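You operate a simulated robot arm through the tools that you are given. There is no shell and no other tool.

Carry out the task below with a simulated robot arm. There is one attempt and no reset: what you move stays moved.

TASK
Switch the big radio on, tick its band in the logbook with the blue pen, and switch it off.
Fine: the pen goes back in the pot; no ink in other rows.

The check looks at the end state, three seconds after you hand in, the way a careful person would. Anything else that was tipped, shoved, dropped, spilled or broken makes it a failure.

THE ROBOT
A 7-joint arm with a two-finger parallel gripper on a trunk, on a base that drives. Base frame: it is fixed to the floor where the robot stands at the start and does not move with it; the origin is under the middle of the robot, x ahead of it, y to its left, z up. Units: mm, rad, N and s.
With the tool pointing down near the work surface it reaches from about 300 to 720 mm from the robot's upright axis, wherever it stands. Its first joint turns from -2.897 to 2.897 rad. Places, roughly: big radio display [-600, 2600, 900]; eighty metre button [-500, 2500, 900]; fifteen metre button [-400, 2400, 900]; forty metre button [-400, 2400, 900]; logbook [-250, 2000, 750]; pen [0, 2000, 750]; pen pot [0, 1750, 750]; ten metre button [-400, 2400, 800]; thirty metre button [-500, 2500, 900]; twelve metre button [-500, 2500, 800]. Payload 3.43 kg.
The TCP is the grasp point between the finger pads, 34 mm short of the fingertips. In the tool frame z runs along the fingers and y along their closing line. Largest opening 128 mm; finger width 24, thickness 12; the body of the gripper, 48 by 130 mm, starts 96 mm behind the TCP.
Orientation is that of the tool frame in the base frame, as a unit quaternion [x, y, z, w]. With the fingers straight down and closing along the base's y, the tool's x points along the base's -x, its y along +y and its z along -z.

THE INTERFACE
- The arm moves only by the tool nudge_tool. Its arguments are lists of equal length, an entry for each row: "travel": the shift along the base's x, y, z in mm, a list of three; "rot": the turn, a rotation vector about the base's x, y, z in degrees, a list of three; "jaw": the opening, from 0 (shut) to 1 (fully open). In form: {"travel": [[tx, ty, tz], ...], "rot": [[rx, ry, rz], ...], "jaw": [jaw, ...]}. A call has 1 to 20 rows; each row is the pose to reach, as a shift and turn from the pose commanded when the call began. Rows are played at 5 a second. More than 50 mm and 0.15 rad between two rows, or a gripper value outside its range, and nothing of the call is played. A pose out of reach is approached as far as the arm can. The call stops where the force on the tool passes 40 N (or 10 N more than at its start, if that is more) or the arm is blocked; 0.2 s more then pass. The fingers move at their own pace (about 108 mm/s each) and stop on an object; they squeeze with about 43 N. The grip force told is the motor's: it shows also when the fingers shut on nothing. Time passes only in rows, and 0.2 s behind the last, so rows that repeat a pose let the fingers close. The reply holds the time, the measured pose of the TCP, the force on the tool along the base axes, the opening and the grip force, in the units named above and with some noise, with the torque about the TCP (base axes, N m) and any sound that the robot's microphone picked up, and new pictures: "pictures" is both (left out), scene, wrist or none.
- Cameras (640 x 400 px; columns grow to the right, rows downward): "scene" is now at [-6.5, 123.8, 1456.8]; the picture's right is [-0.04, -1.00, 0.00], its down [-0.47, 0.02, -0.88] and it looks along [0.88, -0.04, -0.47] (base axes); focal length 270 px, centre (320, 200). "wrist" rides on the gripper at [76, -11, -160] in the tool frame; the picture's right is [0.15, 0.99, 0.00], its down [-0.88, 0.13, -0.46] and it looks along [-0.45, 0.07, 0.89] (tool axes); focal length 234 px, centre (320, 200). There is no depth. A picture from a camera that has moved, and an enlarged one, comes with that camera's place and axes in the base frame and with its lens. The place of the scene camera against the robot may be out by one fixed shift of up to 25 mm in any direction.
- move_column(by): slides the trunk up (or, below 0, down) by that many mm; the arm and the scene camera ride with it, the base frame stays. It gives what a move gives, with no picture.
- steer(legs): drives the robot by 1 to 6 legs, each [ahead, left, turn to the left] in mm, mm and rad, along the robot's own axes; the way and the turn of a leg run together, so that a leg with both is an arc; at most 1500 mm and 3.142 rad a leg. The arm and the cameras ride along, it lands a little off, and it stops where it bumps. It gives what a move gives, and a new picture of the scene camera.
- aim_head(pan, tilt): turns the head with the scene camera to pan (to the left, within 1.501 rad either way) and tilt (down, from -0.506 to 1.204), counted from straight ahead of the robot. It gives what a move gives, and a new picture of the scene camera.
- enlarge(camera, box): a new picture of the part [left, top, right, bottom] of that camera's present view, enlarged. No time passes.
- finish_job(): hands the job in; it is judged then, once.

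Places have to be worked out from the pictures, the camera data and where the tool is seen. Open the gripper and draw the arm clear of the work before you hand the job in, unless the task says otherwise.

The tools are called after "Emit:" as a command line: name --argument value ..., lists and objects as JSON in quotes. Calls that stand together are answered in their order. nudge_tool: Moves the arm, as the interface text tells. Its arguments: {"type":"object","properties":{"travel":{"type":"array","items":{"type":"array","items":{"type":"number"}}},"rot":{"type":"array","items":{"type":"array","items":{"type":"number"}}},"jaw":{"type":"array","items":{"type":"number"}},"pictures":{"type":"string","enum":["both","scene","wrist","none"]}},"required":["travel","rot","jaw"]} The other tools are called the same way: move_column (by) slides the trunk up or down; steer (legs) drives the base; aim_head (pan, tilt) turns the head that bears the scene camera; enlarge (camera, box) takes an enlarged picture of a part of a camera's view; finish_job () hands the job in.

At the start:

```text
t: 0.0
position: [459.9, -63.5, 1059.8]
tool_rot: [0.0, 1.0, -0.001, 0.0]
force: [0.2, -0.3, -0.2]
wrist_torque: [-0.02, 0.02, -0.02]
opening: 128.0
grip_force: 0.1
trunk travel left (down, up): [-150.0, 174.0]
robot x, y, heading: [1.4, 3.4, 0.0]
head pan, tilt: [-0.04, 0.489]
```

scene: 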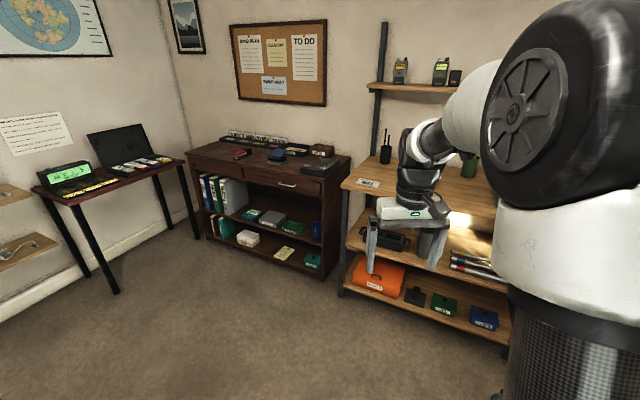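
wrist: 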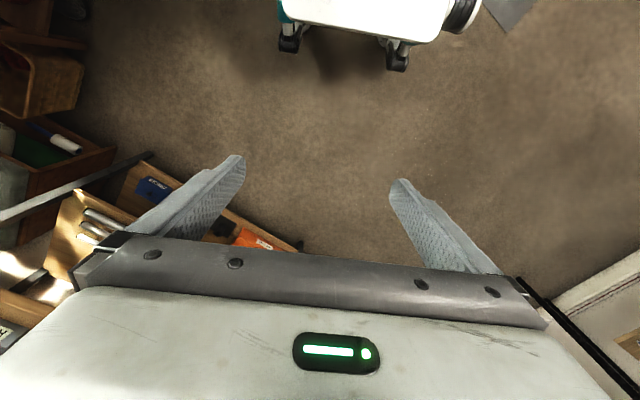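

The scene shows the room ahead; the radio desk should lie to the left (y about 2000-2600). I turn the head left to look.

Emit:
aim_head --pan 1.5 --tilt 0.3

```text
t: 1.6
position: [459.7, -62.9, 1061.0]
tool_rot: [-0.001, 1.0, 0.0, 0.0]
force: [0.5, 0.4, -0.5]
wrist_torque: [-0.01, -0.01, 0.04]
opening: 128.0
grip_force: 0.1
trunk travel left (down, up): [-150.0, 174.0]
robot x, y, heading: [-2.3, -0.3, -0.003]
head pan, tilt: [1.499, 0.3]
camera scene: at [-90.9, 220.6, 1474.4], right [1.0, -0.07, 0.0], down [-0.02, -0.29, -0.96], along [0.07, 0.95, -0.3], focal length 270 px, centre (320, 200)
```

scene: 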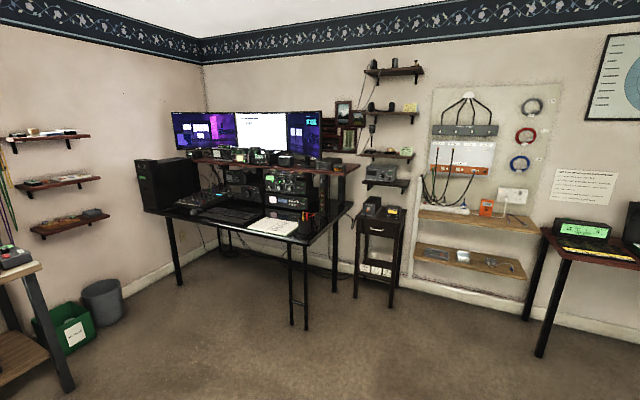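

The radio desk is ahead-left. I enlarge it to see the radios, the logbook and pot.

Emit:
enlarge --camera "scene" --box '[180, 130, 380, 255]'

Emit:
enlarge --camera "scene" --box '[225, 160, 345, 240]'

```text
3.20 times, centred on (280, 192) of scene
camera zoom: at [-90.9, 220.6, 1474.4], right [1.0, -0.07, 0.0], down [-0.02, -0.29, -0.96], along [0.07, 0.95, -0.3], focal length 865 px, centre (448, 224)
```

zoom: 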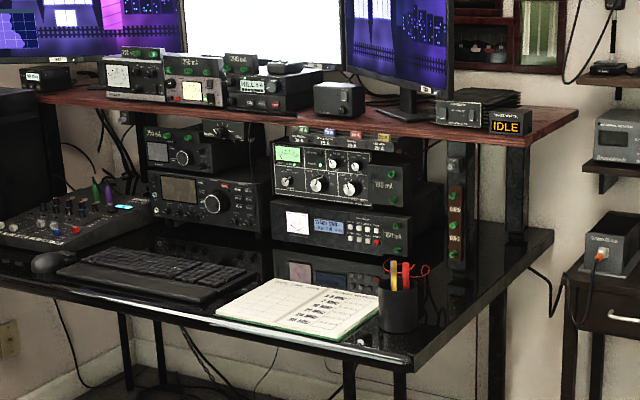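

```text
5.00 times, centred on (285, 200) of scene
camera zoom: at [-90.9, 220.6, 1474.4], right [1.0, -0.07, 0.0], down [-0.02, -0.29, -0.96], along [0.07, 0.95, -0.3], focal length 1352 px, centre (495, 200)
```

zoom: 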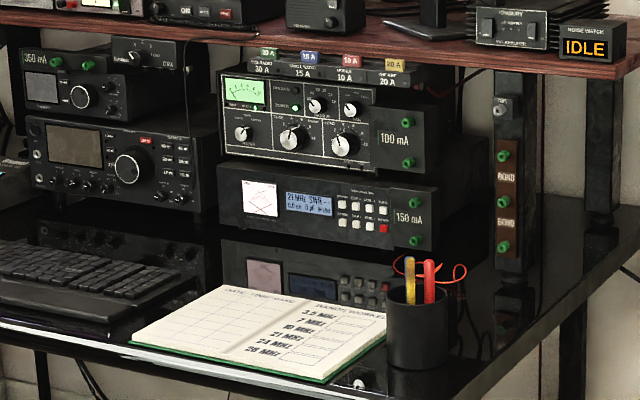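

The desk's front edge runs about (-1360,2370) to (-80,1690), so I should face it at a heading of about 1.07 rad. I turn in place first, then look.

Emit:
steer --legs '[[0, 0, 1.07]]'

Emit:
aim_head --pan 0.5 --tilt 0.45

```text
t: 4.8
position: [274.2, 375.0, 1061.2]
tool_rot: [-0.513, 0.858, 0.0, 0.0]
force: [0.4, 0.5, 0.1]
wrist_torque: [0.0, -0.01, -0.03]
opening: 128.0
grip_force: 0.0
trunk travel left (down, up): [-150.0, 174.0]
robot x, y, heading: [-2.1, -1.3, 1.072]
head pan, tilt: [1.499, 0.3]
camera scene: at [-252.3, 24.9, 1474.4], right [0.54, 0.84, 0.0], down [0.25, -0.16, -0.96], along [-0.81, 0.51, -0.3], focal length 270 px, centre (320, 200)
```

scene: 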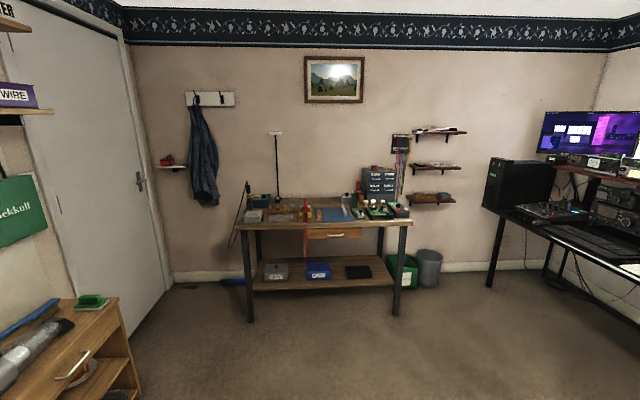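

```text
t: 6.1
position: [274.4, 374.7, 1060.1]
tool_rot: [-0.512, 0.859, 0.0, 0.0]
force: [-1.0, -0.3, 0.9]
wrist_torque: [-0.02, -0.01, -0.04]
opening: 127.9
grip_force: 0.1
trunk travel left (down, up): [-150.0, 174.0]
robot x, y, heading: [-1.4, -0.8, 1.075]
head pan, tilt: [0.499, 0.45]
camera scene: at [-174.0, 66.7, 1460.4], right [1.0, 0.01, 0.0], down [0.0, -0.44, -0.9], along [0.0, 0.9, -0.44], focal length 270 px, centre (320, 200)
```

scene: 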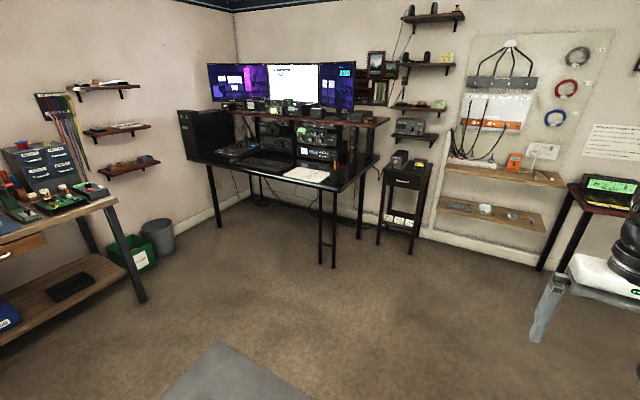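

The floor between is clear. I drive diagonally to about 750 mm in front of the desk edge for a closer look.

Emit:
steer --legs '[[600, 1150, 0]]'

Emit:
aim_head --pan 0.0 --tilt 0.5

```text
t: 17.6
position: [-446.2, 1473.2, 1060.5]
tool_rot: [-0.504, 0.863, 0.001, 0.0]
force: [-0.4, -0.5, -0.6]
wrist_torque: [0.02, -0.01, -0.02]
opening: 128.0
grip_force: 0.1
trunk travel left (down, up): [-150.0, 174.0]
robot x, y, heading: [-728.9, 1104.1, 1.059]
head pan, tilt: [0.499, 0.45]
camera scene: at [-900.5, 1172.6, 1460.4], right [1.0, -0.01, 0.0], down [-0.01, -0.44, -0.9], along [0.01, 0.9, -0.44], focal length 270 px, centre (320, 200)
```

scene: 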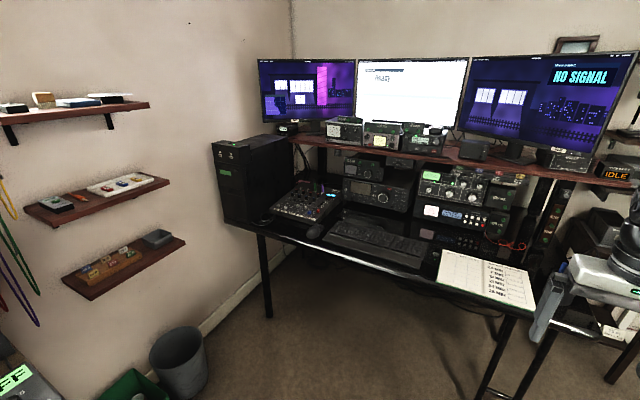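

```text
t: 18.5
position: [-447.4, 1473.2, 1060.7]
tool_rot: [-0.504, 0.863, 0.0, 0.0]
force: [0.3, 0.2, -0.9]
wrist_torque: [0.02, -0.01, 0.0]
opening: 128.0
grip_force: 0.0
trunk travel left (down, up): [-150.0, 174.0]
robot x, y, heading: [-726.1, 1103.6, 1.063]
head pan, tilt: [0.0, 0.499]
camera scene: at [-857.2, 1160.0, 1456.0], right [0.87, -0.49, 0.0], down [-0.23, -0.42, -0.88], along [0.43, 0.77, -0.48], focal length 270 px, centre (320, 200)
```

scene: 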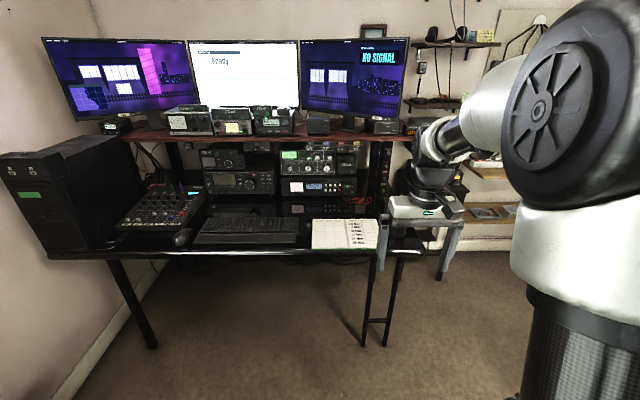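

The desk front edge is nearly square to me. I enlarge the radio and logbook areas.

Emit:
enlarge --camera "scene" --box '[190, 130, 390, 255]'

Emit:
enlarge --camera "scene" --box '[195, 140, 291, 200]'

Emit:
enlarge --camera "scene" --box '[275, 140, 371, 200]'

Emit:
enlarge --camera "wrist" --box '[0, 0, 640, 400]'

```text
3.20 times, centred on (290, 192) of scene
camera zoom: at [-857.2, 1160.0, 1456.0], right [0.87, -0.49, 0.0], down [-0.23, -0.42, -0.88], along [0.43, 0.77, -0.48], focal length 865 px, centre (416, 224)
```

zoom: 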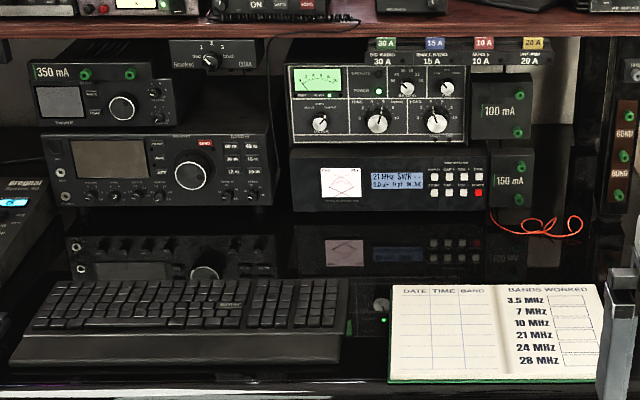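

```text
6.67 times, centred on (243, 170) of scene
camera zoom: at [-857.2, 1160.0, 1456.0], right [0.87, -0.49, 0.0], down [-0.23, -0.42, -0.88], along [0.43, 0.77, -0.48], focal length 1802 px, centre (833, 400)
```

zoom: 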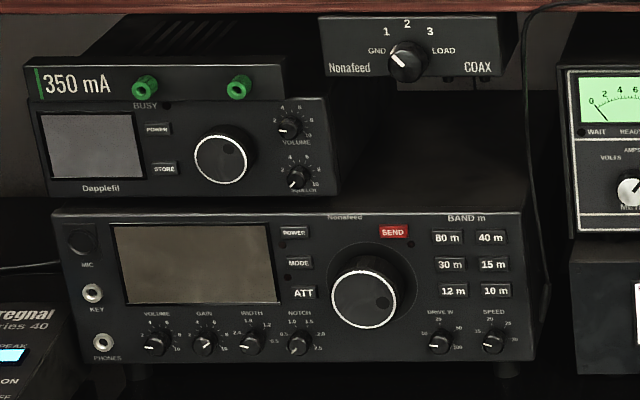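

```text
6.67 times, centred on (323, 170) of scene
camera zoom: at [-857.2, 1160.0, 1456.0], right [0.87, -0.49, 0.0], down [-0.23, -0.42, -0.88], along [0.43, 0.77, -0.48], focal length 1802 px, centre (300, 400)
```

zoom: 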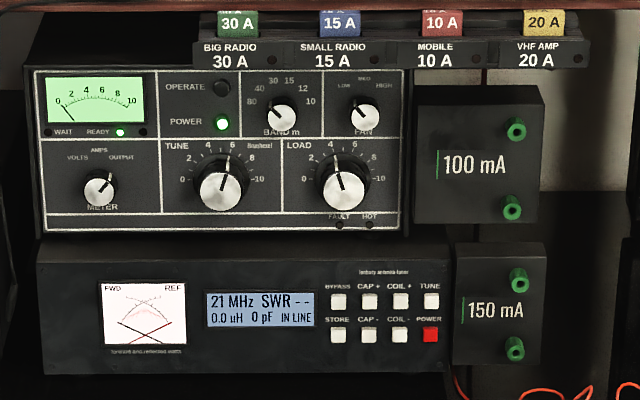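

```text
1.00 times, centred on (320, 200) of wrist (not enlarged: the box is as wide or as high as the picture)
camera zoom: at [-474.1, 1401.7, 1218.6], right [-0.93, 0.36, 0.0], down [0.32, 0.83, 0.46], along [0.16, 0.43, -0.89], focal length 234 px, centre (320, 200)
```

zoom: 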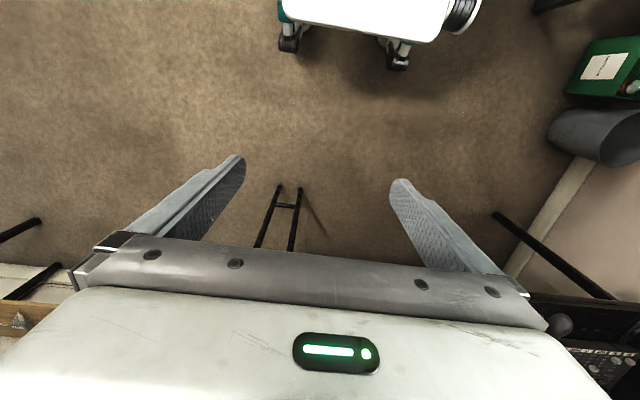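

The big radio is the "Nonafeed" set with the POWER button beside its display, near (-545, 2460, 850); the logbook has rows 3.5/7/10/21/24/28 MHz. I drive ahead, squaring up to the desk and keeping about 480 mm from the edge.

Emit:
steer --legs '[[380, -80, 0.03]]'

Emit:
aim_head --pan -0.35 --tilt 0.75

Emit:
enlarge --camera "wrist" --box '[0, 0, 640, 400]'

```text
t: 20.9
position: [-214.6, 1774.0, 1059.9]
tool_rot: [-0.52, 0.854, 0.0, 0.0]
force: [-0.2, -0.8, 0.0]
wrist_torque: [-0.03, -0.01, 0.0]
opening: 127.9
grip_force: 0.1
trunk travel left (down, up): [-150.0, 174.0]
robot x, y, heading: [-482.1, 1394.6, 1.098]
head pan, tilt: [0.0, 0.499]
camera scene: at [-612.8, 1446.8, 1456.0], right [0.89, -0.46, 0.0], down [-0.22, -0.43, -0.88], along [0.4, 0.78, -0.48], focal length 270 px, centre (320, 200)
```

scene: 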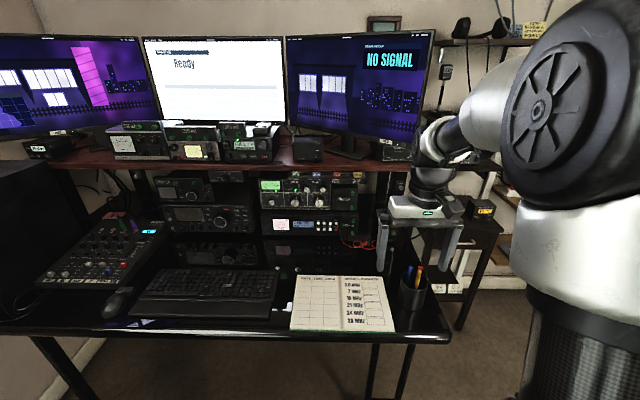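

```text
t: 21.8
position: [-212.9, 1775.2, 1059.9]
tool_rot: [-0.521, 0.854, 0.0, 0.0]
force: [0.0, 0.0, 0.3]
wrist_torque: [-0.01, -0.01, -0.03]
opening: 128.0
grip_force: 0.1
trunk travel left (down, up): [-150.0, 174.0]
robot x, y, heading: [-481.4, 1395.3, 1.089]
head pan, tilt: [-0.351, 0.75]
camera scene: at [-593.5, 1422.1, 1434.0], right [0.68, -0.74, 0.0], down [-0.5, -0.46, -0.73], along [0.54, 0.5, -0.68], focal length 270 px, centre (320, 200)
```

scene: 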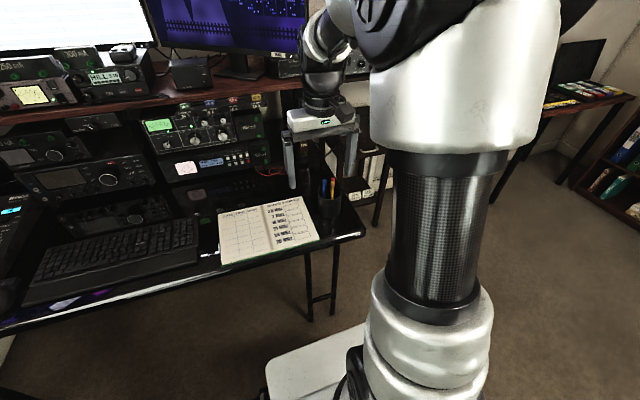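

```text
1.00 times, centred on (320, 200) of wrist (not enlarged: the box is as wide or as high as the picture)
camera zoom: at [-238.5, 1702.3, 1218.7], right [-0.95, 0.32, 0.0], down [0.29, 0.84, 0.46], along [0.15, 0.43, -0.89], focal length 234 px, centre (320, 200)
```

zoom: 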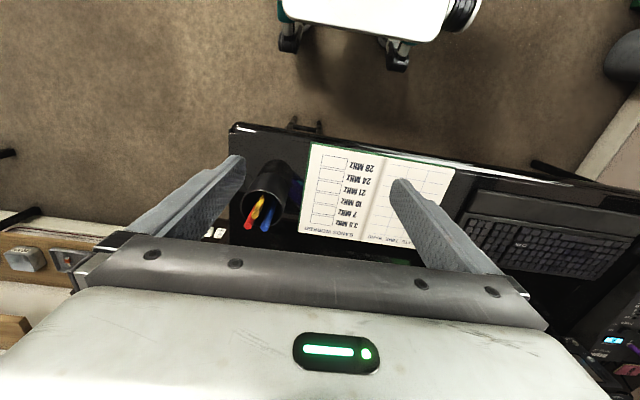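

The pot holds several pens, seen near the left finger in the wrist view. I zoom in on the wrist view of pot and logbook.

Emit:
enlarge --camera "wrist" --box '[200, 130, 360, 250]'

Emit:
enlarge --camera "scene" --box '[200, 150, 376, 260]'

```text
3.33 times, centred on (280, 190) of wrist
camera zoom: at [-238.5, 1702.3, 1218.7], right [-0.95, 0.32, 0.0], down [0.29, 0.84, 0.46], along [0.15, 0.43, -0.89], focal length 781 px, centre (453, 233)
```

zoom: 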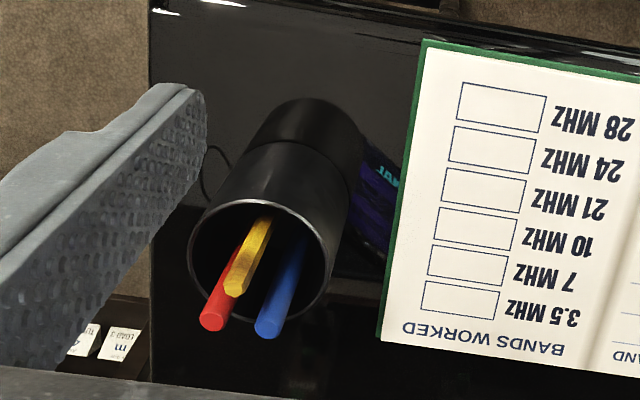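

```text
3.64 times, centred on (288, 205) of scene
camera zoom: at [-593.5, 1422.1, 1434.0], right [0.68, -0.74, 0.0], down [-0.5, -0.46, -0.73], along [0.54, 0.5, -0.68], focal length 983 px, centre (436, 182)
```

zoom: 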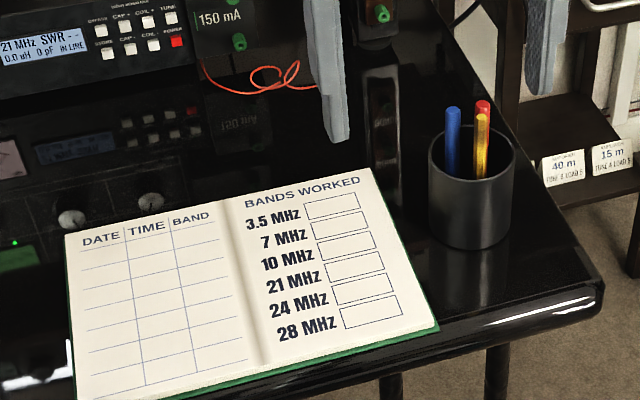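

All clear: the pot holds the blue pen, red pen and yellow pencil; the logbook row boxes are visible. Before closing in I draw the tool back toward the trunk so that it stays clear of the shelf and monitors.

Emit:
nudge_tool --travel '[[-18, -36, 0], [-36, -71, 0], [-55, -107, 0]]' --rot '[[0, 0, 0], [0, 0, 0], [0, 0, 0]]' --jaw '[0.6, 0.2, 0]' --pictures "none"

Emit:
steer --legs '[[180, 230, 0.005]]'

Emit:
aim_head --pan 0.0 --tilt 0.7

Emit:
enlarge --camera "wrist" --box '[0, 0, 640, 400]'

```text
t: 22.6
position: [-269.2, 1666.3, 1056.3]
tool_rot: [-0.519, 0.855, -0.002, -0.004]
force: [0.1, -0.5, -0.5]
wrist_torque: [-0.01, 0.02, -0.01]
opening: 0.0
grip_force: 32.0
trunk travel left (down, up): [-150.0, 174.0]
robot x, y, heading: [-484.1, 1397.4, 1.094]
head pan, tilt: [-0.351, 0.75]
```

```text
t: 25.4
position: [-399.3, 1930.5, 1058.7]
tool_rot: [-0.521, 0.853, -0.001, -0.002]
force: [0.5, 0.1, 0.4]
wrist_torque: [0.02, 0.01, -0.04]
opening: 0.0
grip_force: 32.8
trunk travel left (down, up): [-150.0, 174.0]
robot x, y, heading: [-608.3, 1656.4, 1.099]
head pan, tilt: [-0.351, 0.75]
camera scene: at [-718.3, 1683.8, 1438.3], right [0.65, -0.76, 0.0], down [-0.49, -0.42, -0.77], along [0.58, 0.5, -0.64], focal length 270 px, centre (320, 200)
```

scene: 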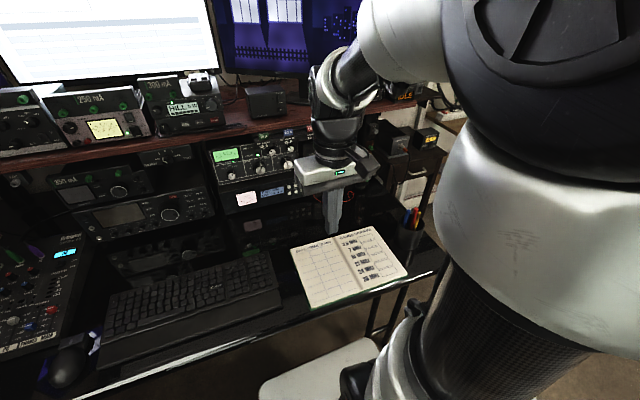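

```text
t: 26.3
position: [-399.0, 1931.1, 1056.0]
tool_rot: [-0.521, 0.853, -0.002, -0.005]
force: [-0.3, 0.8, 0.7]
wrist_torque: [0.0, 0.0, 0.01]
opening: 0.2
grip_force: 32.4
trunk travel left (down, up): [-150.0, 174.0]
robot x, y, heading: [-610.5, 1658.7, 1.095]
head pan, tilt: [0.0, 0.7]
camera scene: at [-723.3, 1691.1, 1441.4], right [0.72, -0.69, 0.0], down [-0.42, -0.45, -0.79], along [0.54, 0.57, -0.62], focal length 270 px, centre (320, 200)
```

scene: 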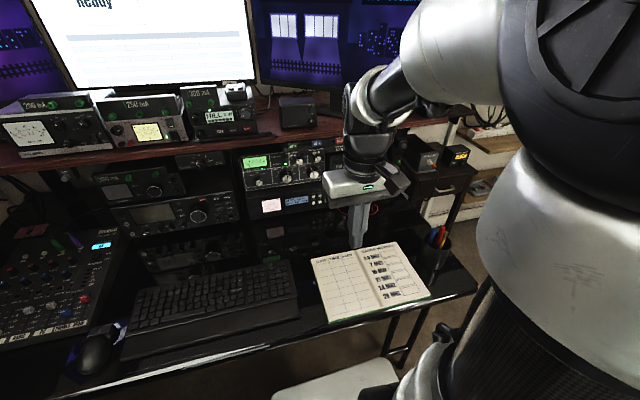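

```text
1.00 times, centred on (320, 200) of wrist (not enlarged: the box is as wide or as high as the picture)
camera zoom: at [-423.1, 1860.0, 1215.4], right [-0.95, 0.32, 0.0], down [0.29, 0.85, 0.45], along [0.14, 0.42, -0.89], focal length 234 px, centre (320, 200)
```

zoom: 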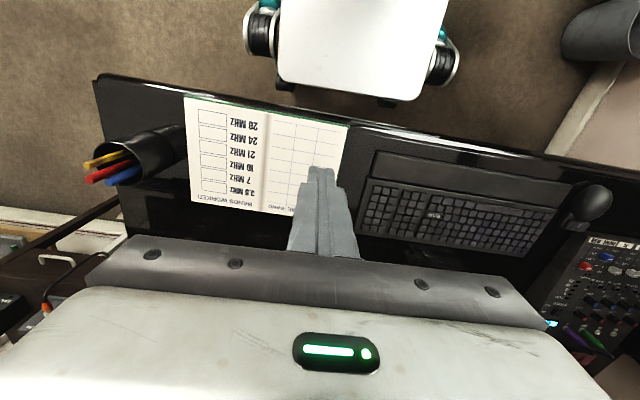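

The camera axes disagree with the reported head pan (about -0.28 rather than 0), so I re-aim the head to see whether it is hindered.

Emit:
aim_head --pan 0.3 --tilt 0.6

```text
t: 27.1
position: [-399.7, 1930.8, 1056.7]
tool_rot: [-0.522, 0.853, -0.002, -0.003]
force: [-0.7, -0.8, -0.1]
wrist_torque: [0.0, -0.02, -0.02]
opening: 0.0
grip_force: 33.1
trunk travel left (down, up): [-150.0, 174.0]
robot x, y, heading: [-609.2, 1653.3, 1.097]
head pan, tilt: [0.3, 0.6]
camera scene: at [-726.9, 1697.7, 1448.4], right [0.78, -0.63, 0.0], down [-0.35, -0.43, -0.83], along [0.53, 0.65, -0.55], focal length 270 px, centre (320, 200)
```

scene: 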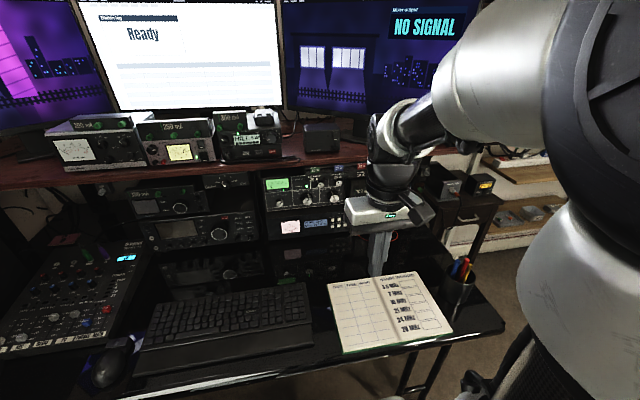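

The head sits about 0.5 rad off its command but the camera pose is reported, so I use that. I enlarge the radio's face now to triangulate the POWER button.

Emit:
enlarge --camera "scene" --box '[120, 170, 280, 270]'

```text
4.00 times, centred on (200, 220) of scene
camera zoom: at [-726.9, 1697.7, 1448.4], right [0.78, -0.63, 0.0], down [-0.35, -0.43, -0.83], along [0.53, 0.65, -0.55], focal length 1081 px, centre (800, 120)
```

zoom: 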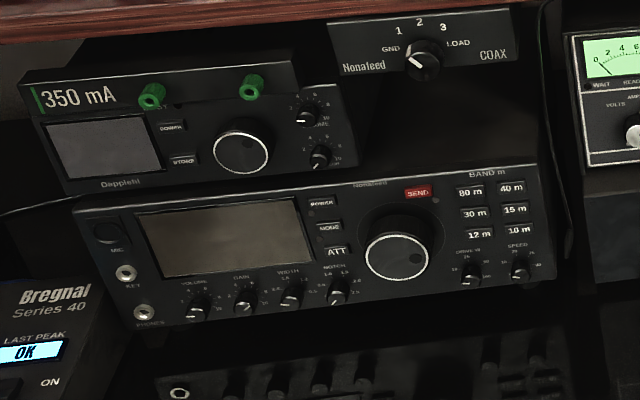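

POWER triangulates to about (-584, 2505, 895), with the shelf edge above it at z about 1089. I swing the shut gripper left and pitch it 45° forward, well clear, to view the radio with the wrist camera.

Emit:
nudge_tool --travel '[[-42.2, 21.7, 0], [-84.4, 43.4, 0], [-126.6, 65.1, 0], [-168.8, 86.8, 0], [-211, 108.5, 0], [-253.2, 130.2, 0], [-295.4, 151.9, 0], [-337.6, 173.6, 0], [-379.6, 195.6, 0]]' --rot '[[4.44, -2.29, 0], [8.9, -4.58, 0], [13.3, -6.87, 0], [17.8, -9.16, 0], [22.2, -11.45, 0], [26.7, -13.7, 0], [31.1, -16, 0], [35.6, -18.3, 0], [40, -20.6, 0]]' --jaw '[0, 0, 0, 0, 0, 0, 0, 0, 0]'

```text
t: 27.9
position: [-521.2, 1985.5, 1008.1]
tool_rot: [-0.52, 0.853, 0.018, 0.036]
force: [0.5, 0.6, 0.4]
wrist_torque: [0.03, 0.0, 0.01]
opening: 0.0
grip_force: 33.4
trunk travel left (down, up): [-150.0, 174.0]
robot x, y, heading: [-610.4, 1657.0, 1.1]
head pan, tilt: [0.3, 0.6]
stopped in row 4: the arm was blocked; the commanded pose is now the measured one
camera scene: at [-714.1, 1689.4, 1456.3], right [0.66, -0.75, 0.0], down [-0.36, -0.32, -0.88], along [0.66, 0.58, -0.48], focal length 270 px, centre (320, 200)
camera wrist: at [-551.9, 1902.9, 1160.3], right [-0.95, 0.32, -0.02], down [0.27, 0.81, 0.52], along [0.18, 0.49, -0.85], focal length 234 px, centre (320, 200)
```

scene: 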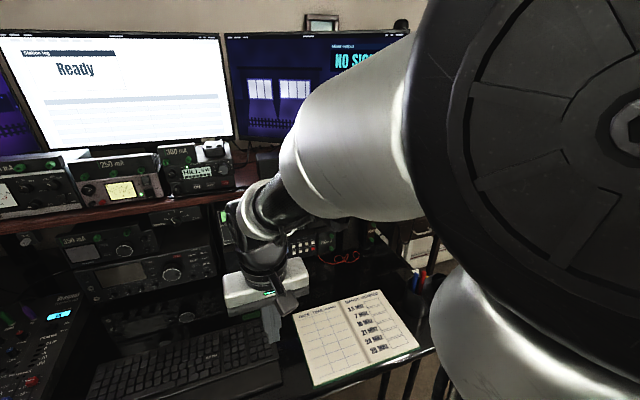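
wrist: 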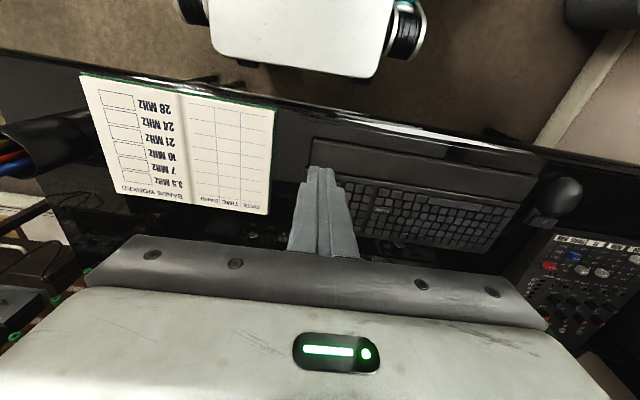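

The arm was blocked: its shoulder is pressing on the camera head, which sits on the left side. I back the arm off to the right and extend it forward again, and will instead drive the robot left so that the radio lies ahead-right.

Emit:
nudge_tool --travel '[[41, 4, 10], [82, 9, 20], [124, 13, 31], [165, 18, 42], [206, 22, 52]]' --rot '[[0, 0, 0], [0, 0, 0], [0, 0, 0], [0, 0, 0], [0, 0, 0]]' --jaw '[0, 0, 0, 0, 0]' --pictures "scene"

```text
t: 29.1
position: [-316.9, 2006.9, 1062.2]
tool_rot: [-0.522, 0.852, 0.021, 0.04]
force: [0.5, -0.1, 0.0]
wrist_torque: [0.03, 0.0, -0.01]
opening: 0.0
grip_force: 33.0
trunk travel left (down, up): [-150.0, 174.0]
robot x, y, heading: [-609.2, 1654.5, 1.1]
head pan, tilt: [0.3, 0.6]
camera scene: at [-767.8, 1715.8, 1446.9], right [0.99, -0.17, 0.0], down [-0.1, -0.56, -0.83], along [0.14, 0.81, -0.56], focal length 270 px, centre (320, 200)
```

scene: 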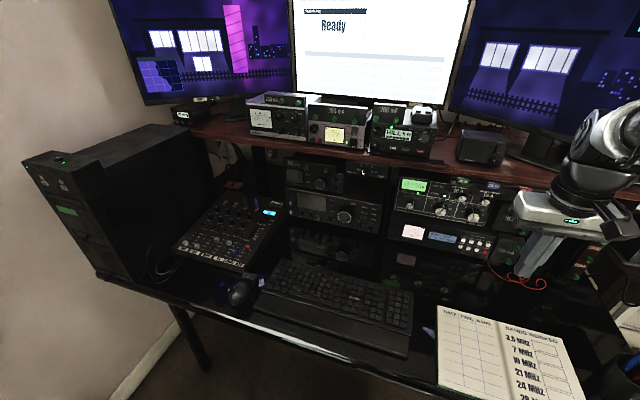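

The head is free again. I drive sideways left 400 mm, so that the radio comes straight ahead, slightly right.

Emit:
steer --legs '[[0, 400, -0.005]]'

Emit:
aim_head --pan 0.1 --tilt 0.6

```text
t: 33.6
position: [-681.3, 2195.3, 1063.1]
tool_rot: [-0.513, 0.857, 0.021, 0.04]
force: [0.4, -0.4, -0.4]
wrist_torque: [0.02, -0.01, -0.01]
opening: 0.0
grip_force: 32.3
trunk travel left (down, up): [-150.0, 174.0]
robot x, y, heading: [-979.8, 1850.5, 1.081]
head pan, tilt: [0.3, 0.6]
camera scene: at [-1136.4, 1911.5, 1446.9], right [0.98, -0.19, 0.0], down [-0.11, -0.55, -0.83], along [0.16, 0.81, -0.56], focal length 270 px, centre (320, 200)
```

scene: 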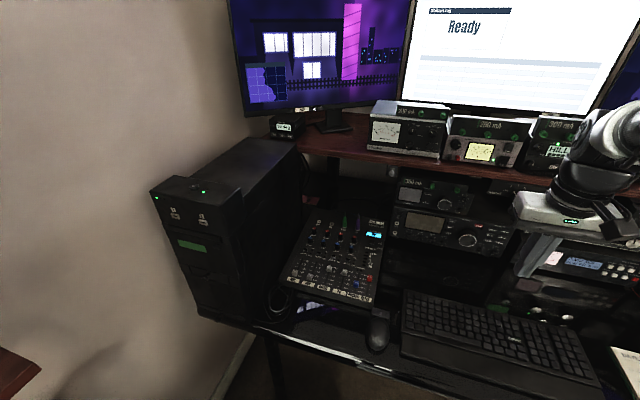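

```text
t: 34.4
position: [-680.6, 2195.5, 1061.7]
tool_rot: [-0.514, 0.857, 0.02, 0.04]
force: [-0.7, 0.0, -0.1]
wrist_torque: [-0.02, 0.02, 0.01]
opening: 0.0
grip_force: 33.2
trunk travel left (down, up): [-150.0, 174.0]
robot x, y, heading: [-978.4, 1849.6, 1.078]
head pan, tilt: [0.099, 0.6]
camera scene: at [-1119.5, 1906.5, 1446.9], right [0.93, -0.38, 0.0], down [-0.21, -0.52, -0.83], along [0.31, 0.76, -0.56], focal length 270 px, centre (320, 200)
```

scene: 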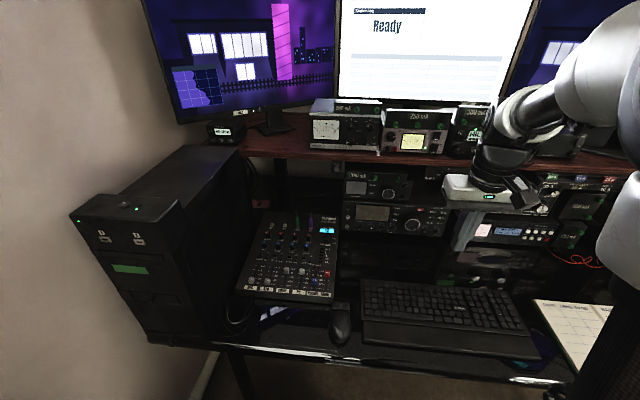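

The radio is now ahead. I pitch the tool to 45° and move it forward partway toward the POWER button.

Emit:
nudge_tool --travel '[[4, 26, -13], [8, 52, -27], [12, 78, -40], [16, 104, -54], [20, 130, -67], [24, 156, -80]]' --rot '[[6, -3.1, 0], [12, -6.2, 0], [18, -9.3, 0], [24, -12.4, 0], [30, -15.5, 0], [36, -18.5, 0]]' --jaw '[0, 0, 0, 0, 0, 0]'

```text
t: 35.8
position: [-656.2, 2353.5, 983.3]
tool_rot: [-0.474, 0.79, 0.202, 0.332]
force: [-1.1, -0.2, 0.4]
wrist_torque: [-0.01, -0.02, -0.05]
opening: 0.0
grip_force: 33.1
trunk travel left (down, up): [-150.0, 174.0]
robot x, y, heading: [-980.1, 1851.2, 1.078]
head pan, tilt: [0.099, 0.6]
camera scene: at [-1119.6, 1906.4, 1446.9], right [0.92, -0.38, 0.0], down [-0.21, -0.52, -0.83], along [0.31, 0.76, -0.56], focal length 270 px, centre (320, 200)
camera wrist: at [-724.5, 2201.0, 1039.6], right [-0.92, 0.38, -0.1], down [0.03, 0.31, 0.95], along [0.39, 0.87, -0.3], focal length 234 px, centre (320, 200)
```

scene: 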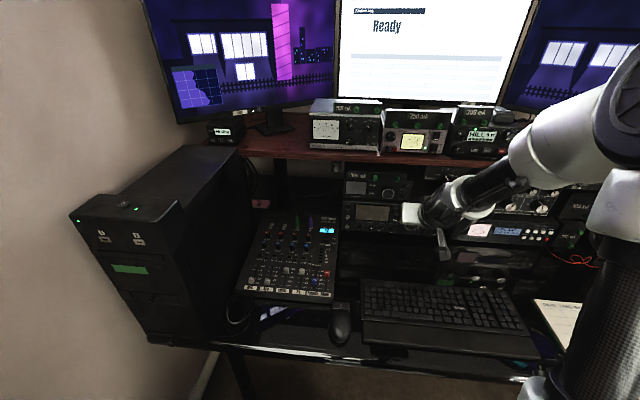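
wrist: 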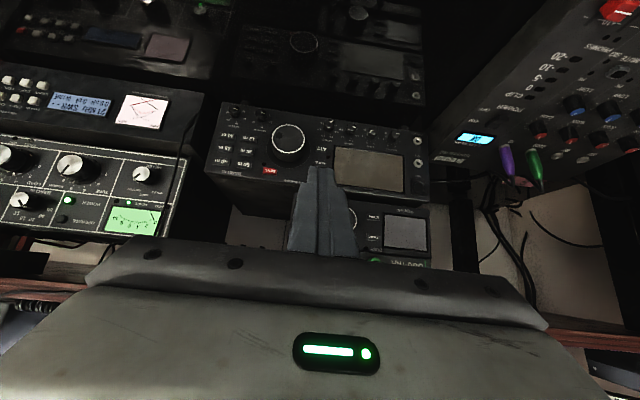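

The wrist view (upside-down) shows the radio face just ahead of the fingertips. I zoom in on it.

Emit:
enlarge --camera "wrist" --box '[200, 90, 440, 240]'

```text
2.67 times, centred on (320, 165) of wrist
camera zoom: at [-724.5, 2201.0, 1039.6], right [-0.92, 0.38, -0.1], down [0.03, 0.31, 0.95], along [0.39, 0.87, -0.3], focal length 624 px, centre (320, 293)
```

zoom: 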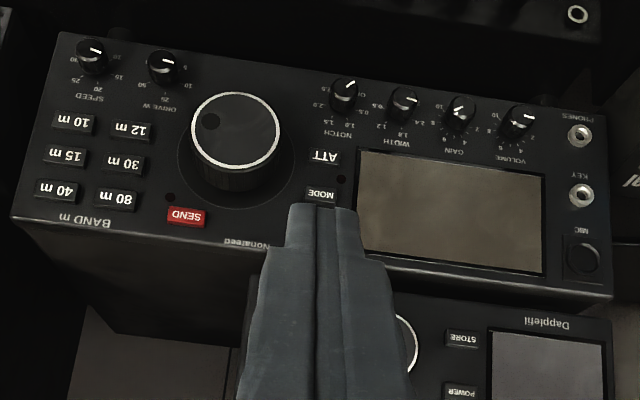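

The hidden POWER lies just below MODE (in the inverted view), and the ray confirms (-583, 2505, 896). I move to about 25 mm short of it at press height.

Emit:
nudge_tool --travel '[[15, 33, -24], [31, 67, -48], [46, 101, -71], [46, 101, -71]]' --rot '[[0, 0, 0], [0, 0, 0], [0, 0, 0], [0, 0, 0]]' --jaw '[0, 0, 0, 0]'

Emit:
enlarge --camera "wrist" --box '[200, 90, 440, 240]'

Emit:
enlarge --camera "scene" --box '[330, 160, 490, 260]'

```text
t: 36.8
position: [-611.0, 2452.8, 911.1]
tool_rot: [-0.473, 0.791, 0.201, 0.331]
force: [0.3, -0.3, 0.5]
wrist_torque: [-0.01, 0.02, 0.04]
opening: 0.0
grip_force: 33.1
trunk travel left (down, up): [-150.0, 174.0]
robot x, y, heading: [-981.4, 1852.5, 1.081]
head pan, tilt: [0.099, 0.6]
camera scene: at [-1119.4, 1906.7, 1446.9], right [0.92, -0.38, 0.0], down [-0.21, -0.52, -0.82], along [0.31, 0.76, -0.57], focal length 270 px, centre (320, 200)
camera wrist: at [-679.7, 2301.1, 967.4], right [-0.92, 0.38, -0.1], down [0.03, 0.32, 0.95], along [0.39, 0.87, -0.3], focal length 234 px, centre (320, 200)
```

scene: 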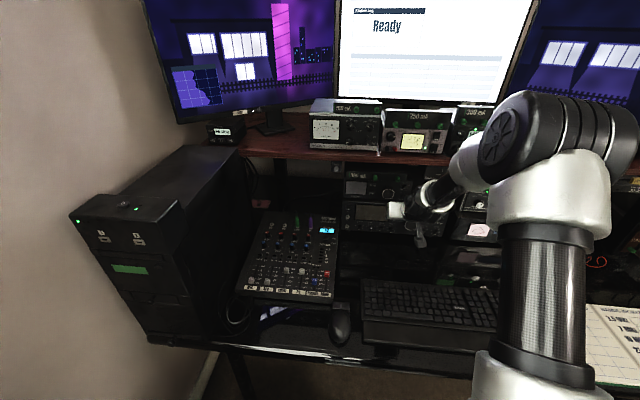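
wrist: 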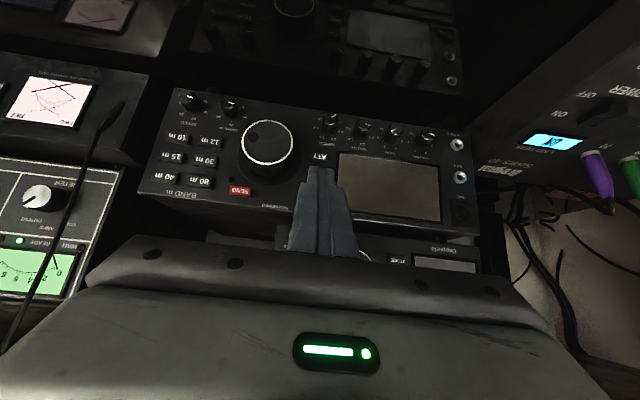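

```text
2.67 times, centred on (320, 165) of wrist
camera zoom: at [-679.7, 2301.1, 967.4], right [-0.92, 0.38, -0.1], down [0.03, 0.32, 0.95], along [0.39, 0.87, -0.3], focal length 624 px, centre (320, 293)
```

zoom: 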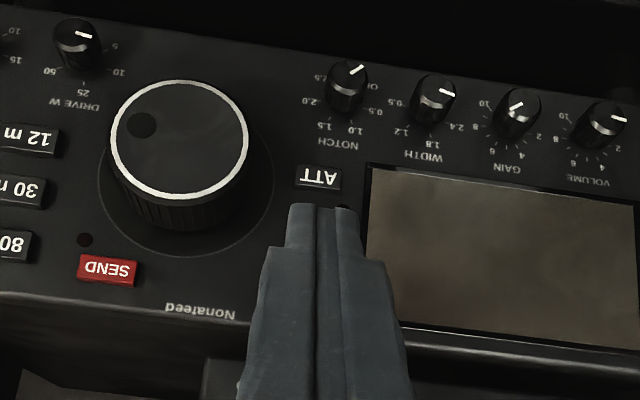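

```text
4.00 times, centred on (410, 210) of scene
camera zoom: at [-1119.4, 1906.7, 1446.9], right [0.92, -0.38, 0.0], down [-0.21, -0.52, -0.82], along [0.31, 0.76, -0.57], focal length 1081 px, centre (-40, 160)
```

zoom: 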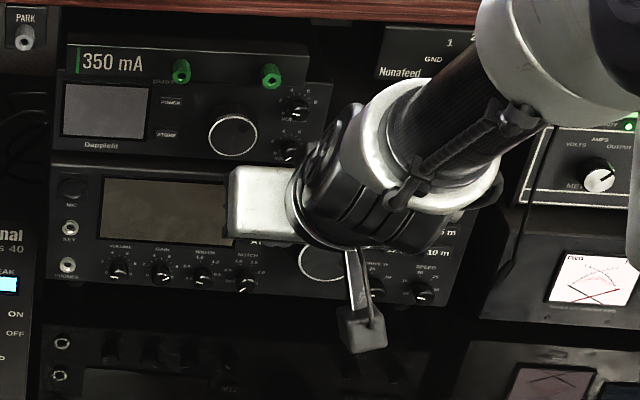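

POWER works out at z about 897, R-aligned with the fingers. I raise 3 mm and push forward slowly.

Emit:
nudge_tool --travel '[[0, 0, 3], [4.6, 8.9, 3], [6.9, 13.3, 3], [8.2, 16, 3], [9.6, 18.7, 3], [11, 21.3, 3]]' --rot '[[0, 0, 0], [0, 0, 0], [0, 0, 0], [0, 0, 0], [0, 0, 0], [0, 0, 0]]' --jaw '[0, 0, 0, 0, 0, 0]' --pictures "wrist"

Emit:
enlarge --camera "wrist" --box '[200, 90, 440, 240]'

```text
t: 38.2
position: [-601.2, 2473.2, 913.9]
tool_rot: [-0.473, 0.792, 0.201, 0.33]
force: [-1.1, -0.9, 0.0]
wrist_torque: [-0.03, 0.01, 0.01]
opening: 0.1
grip_force: 33.1
trunk travel left (down, up): [-150.0, 174.0]
robot x, y, heading: [-980.0, 1851.2, 1.082]
head pan, tilt: [0.099, 0.6]
camera wrist: at [-669.0, 2320.6, 971.2], right [-0.92, 0.38, -0.1], down [0.03, 0.32, 0.95], along [0.39, 0.87, -0.3], focal length 234 px, centre (320, 200)
```

wrist: 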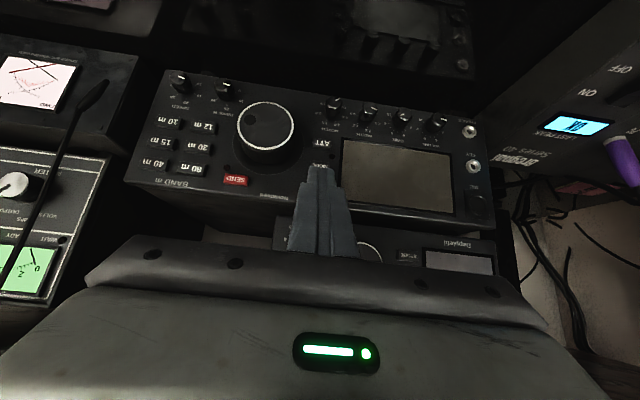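

```text
2.67 times, centred on (320, 165) of wrist
camera zoom: at [-669.0, 2320.6, 971.2], right [-0.92, 0.38, -0.1], down [0.03, 0.32, 0.95], along [0.39, 0.87, -0.3], focal length 624 px, centre (320, 293)
```

zoom: 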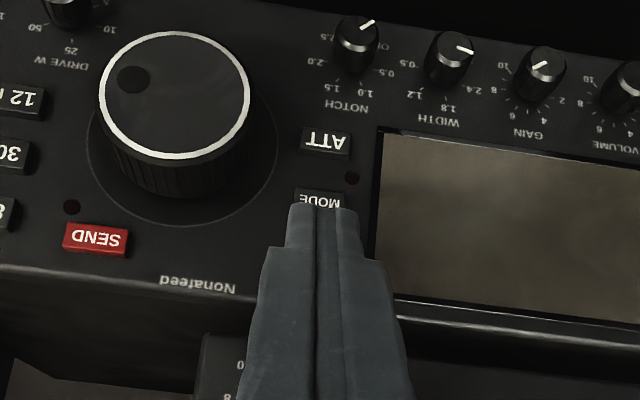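

No contact yet; the leading edge is about at the face plane. I push on in 1.5 mm steps, 1 mm lower.

Emit:
nudge_tool --travel '[[0.7, 1.3, -1], [1.4, 2.7, -1], [2.1, 4, -1], [2.7, 5.3, -1], [3.4, 6.7, -1], [3.4, 6.7, -1]]' --rot '[[0, 0, 0], [0, 0, 0], [0, 0, 0], [0, 0, 0], [0, 0, 0], [0, 0, 0]]' --jaw '[0, 0, 0, 0, 0, 0]' --pictures "wrist"

```text
t: 39.6
position: [-596.1, 2482.1, 913.4]
tool_rot: [-0.474, 0.791, 0.201, 0.331]
force: [0.1, -0.4, -0.3]
wrist_torque: [0.01, 0.03, 0.02]
opening: 0.0
grip_force: 32.6
trunk travel left (down, up): [-150.0, 174.0]
robot x, y, heading: [-979.6, 1850.7, 1.081]
head pan, tilt: [0.099, 0.6]
camera wrist: at [-664.8, 2329.0, 970.2], right [-0.92, 0.38, -0.1], down [0.03, 0.32, 0.95], along [0.39, 0.87, -0.3], focal length 234 px, centre (320, 200)
```

wrist: 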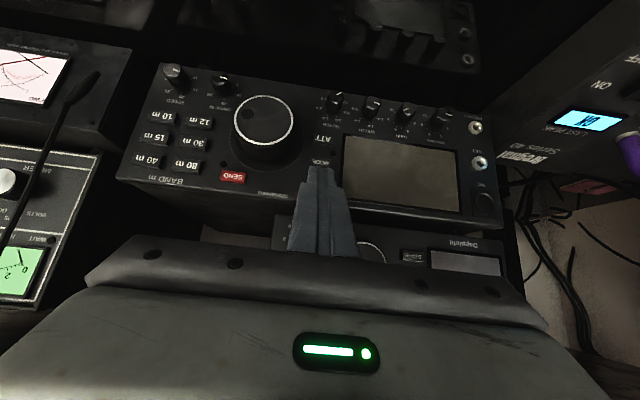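

Still no force. I continue in 1.5 mm steps.

Emit:
nudge_tool --travel '[[0.7, 1.3, 0], [1.4, 2.7, 0], [2.1, 4, 0], [2.7, 5.3, 0], [3.4, 6.7, 0], [3.4, 6.7, 0]]' --rot '[[0, 0, 0], [0, 0, 0], [0, 0, 0], [0, 0, 0], [0, 0, 0], [0, 0, 0]]' --jaw '[0, 0, 0, 0, 0, 0]' --pictures "wrist"

Emit:
enlarge --camera "wrist" --box '[200, 90, 440, 240]'

```text
t: 41.0
position: [-592.3, 2486.9, 912.7]
tool_rot: [-0.474, 0.791, 0.202, 0.33]
force: [-1.8, -5.0, 2.3]
wrist_torque: [-0.04, -0.04, -0.06]
opening: 0.0
grip_force: 33.5
trunk travel left (down, up): [-150.0, 174.0]
robot x, y, heading: [-980.0, 1853.0, 1.083]
head pan, tilt: [0.099, 0.6]
heard: click
camera wrist: at [-661.7, 2335.4, 969.6], right [-0.92, 0.38, -0.1], down [0.03, 0.32, 0.95], along [0.39, 0.87, -0.3], focal length 234 px, centre (320, 200)
```

wrist: 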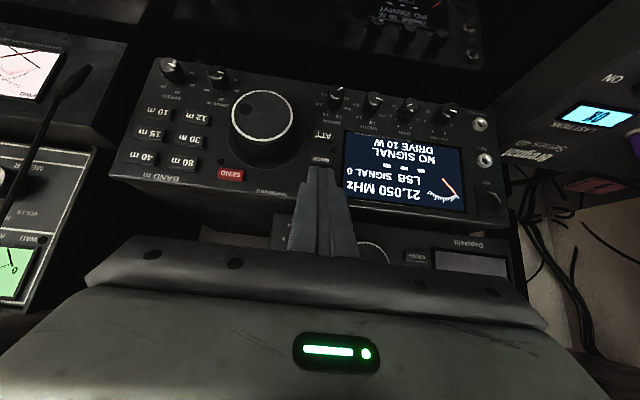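

```text
2.67 times, centred on (320, 165) of wrist
camera zoom: at [-661.7, 2335.4, 969.6], right [-0.92, 0.38, -0.1], down [0.03, 0.32, 0.95], along [0.39, 0.87, -0.3], focal length 624 px, centre (320, 293)
```

zoom: 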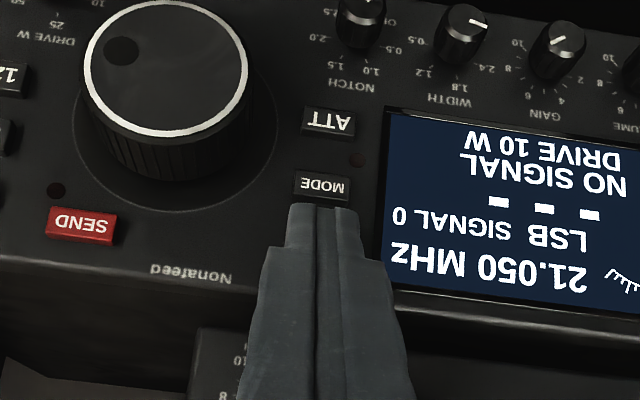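

A click, and the display lights up: 21.050 MHz, so the 21 MHz row is the one. I back straight off and look at the settled display.

Emit:
nudge_tool --travel '[[-9, -18, 0], [-23, -44, 0], [-41, -80, 10], [-60, -116, 30], [-73, -142, 60]]' --rot '[[0, 0, 0], [0, 0, 0], [0, 0, 0], [0, 0, 0], [0, 0, 0]]' --jaw '[0, 0, 0, 0, 0]' --pictures "wrist"

Emit:
enlarge --camera "wrist" --box '[200, 80, 440, 230]'

```text
t: 42.2
position: [-665.6, 2345.9, 972.0]
tool_rot: [-0.472, 0.792, 0.201, 0.33]
force: [0.0, 0.6, -1.1]
wrist_torque: [0.01, 0.03, -0.02]
opening: 0.0
grip_force: 33.1
trunk travel left (down, up): [-150.0, 174.0]
robot x, y, heading: [-980.9, 1850.0, 1.082]
head pan, tilt: [0.099, 0.6]
camera wrist: at [-734.8, 2192.9, 1030.0], right [-0.92, 0.38, -0.1], down [0.03, 0.32, 0.95], along [0.39, 0.87, -0.3], focal length 234 px, centre (320, 200)
```

wrist: 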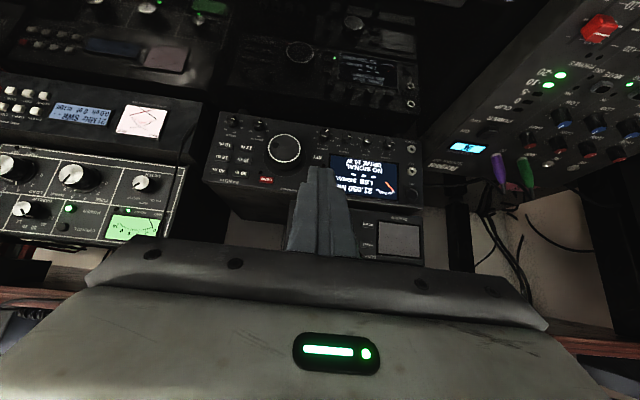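

```text
2.67 times, centred on (320, 155) of wrist
camera zoom: at [-734.8, 2192.9, 1030.0], right [-0.92, 0.38, -0.1], down [0.03, 0.32, 0.95], along [0.39, 0.87, -0.3], focal length 624 px, centre (320, 320)
```

zoom: 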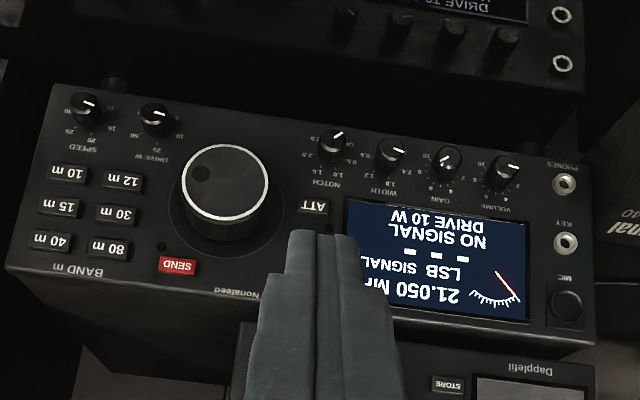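

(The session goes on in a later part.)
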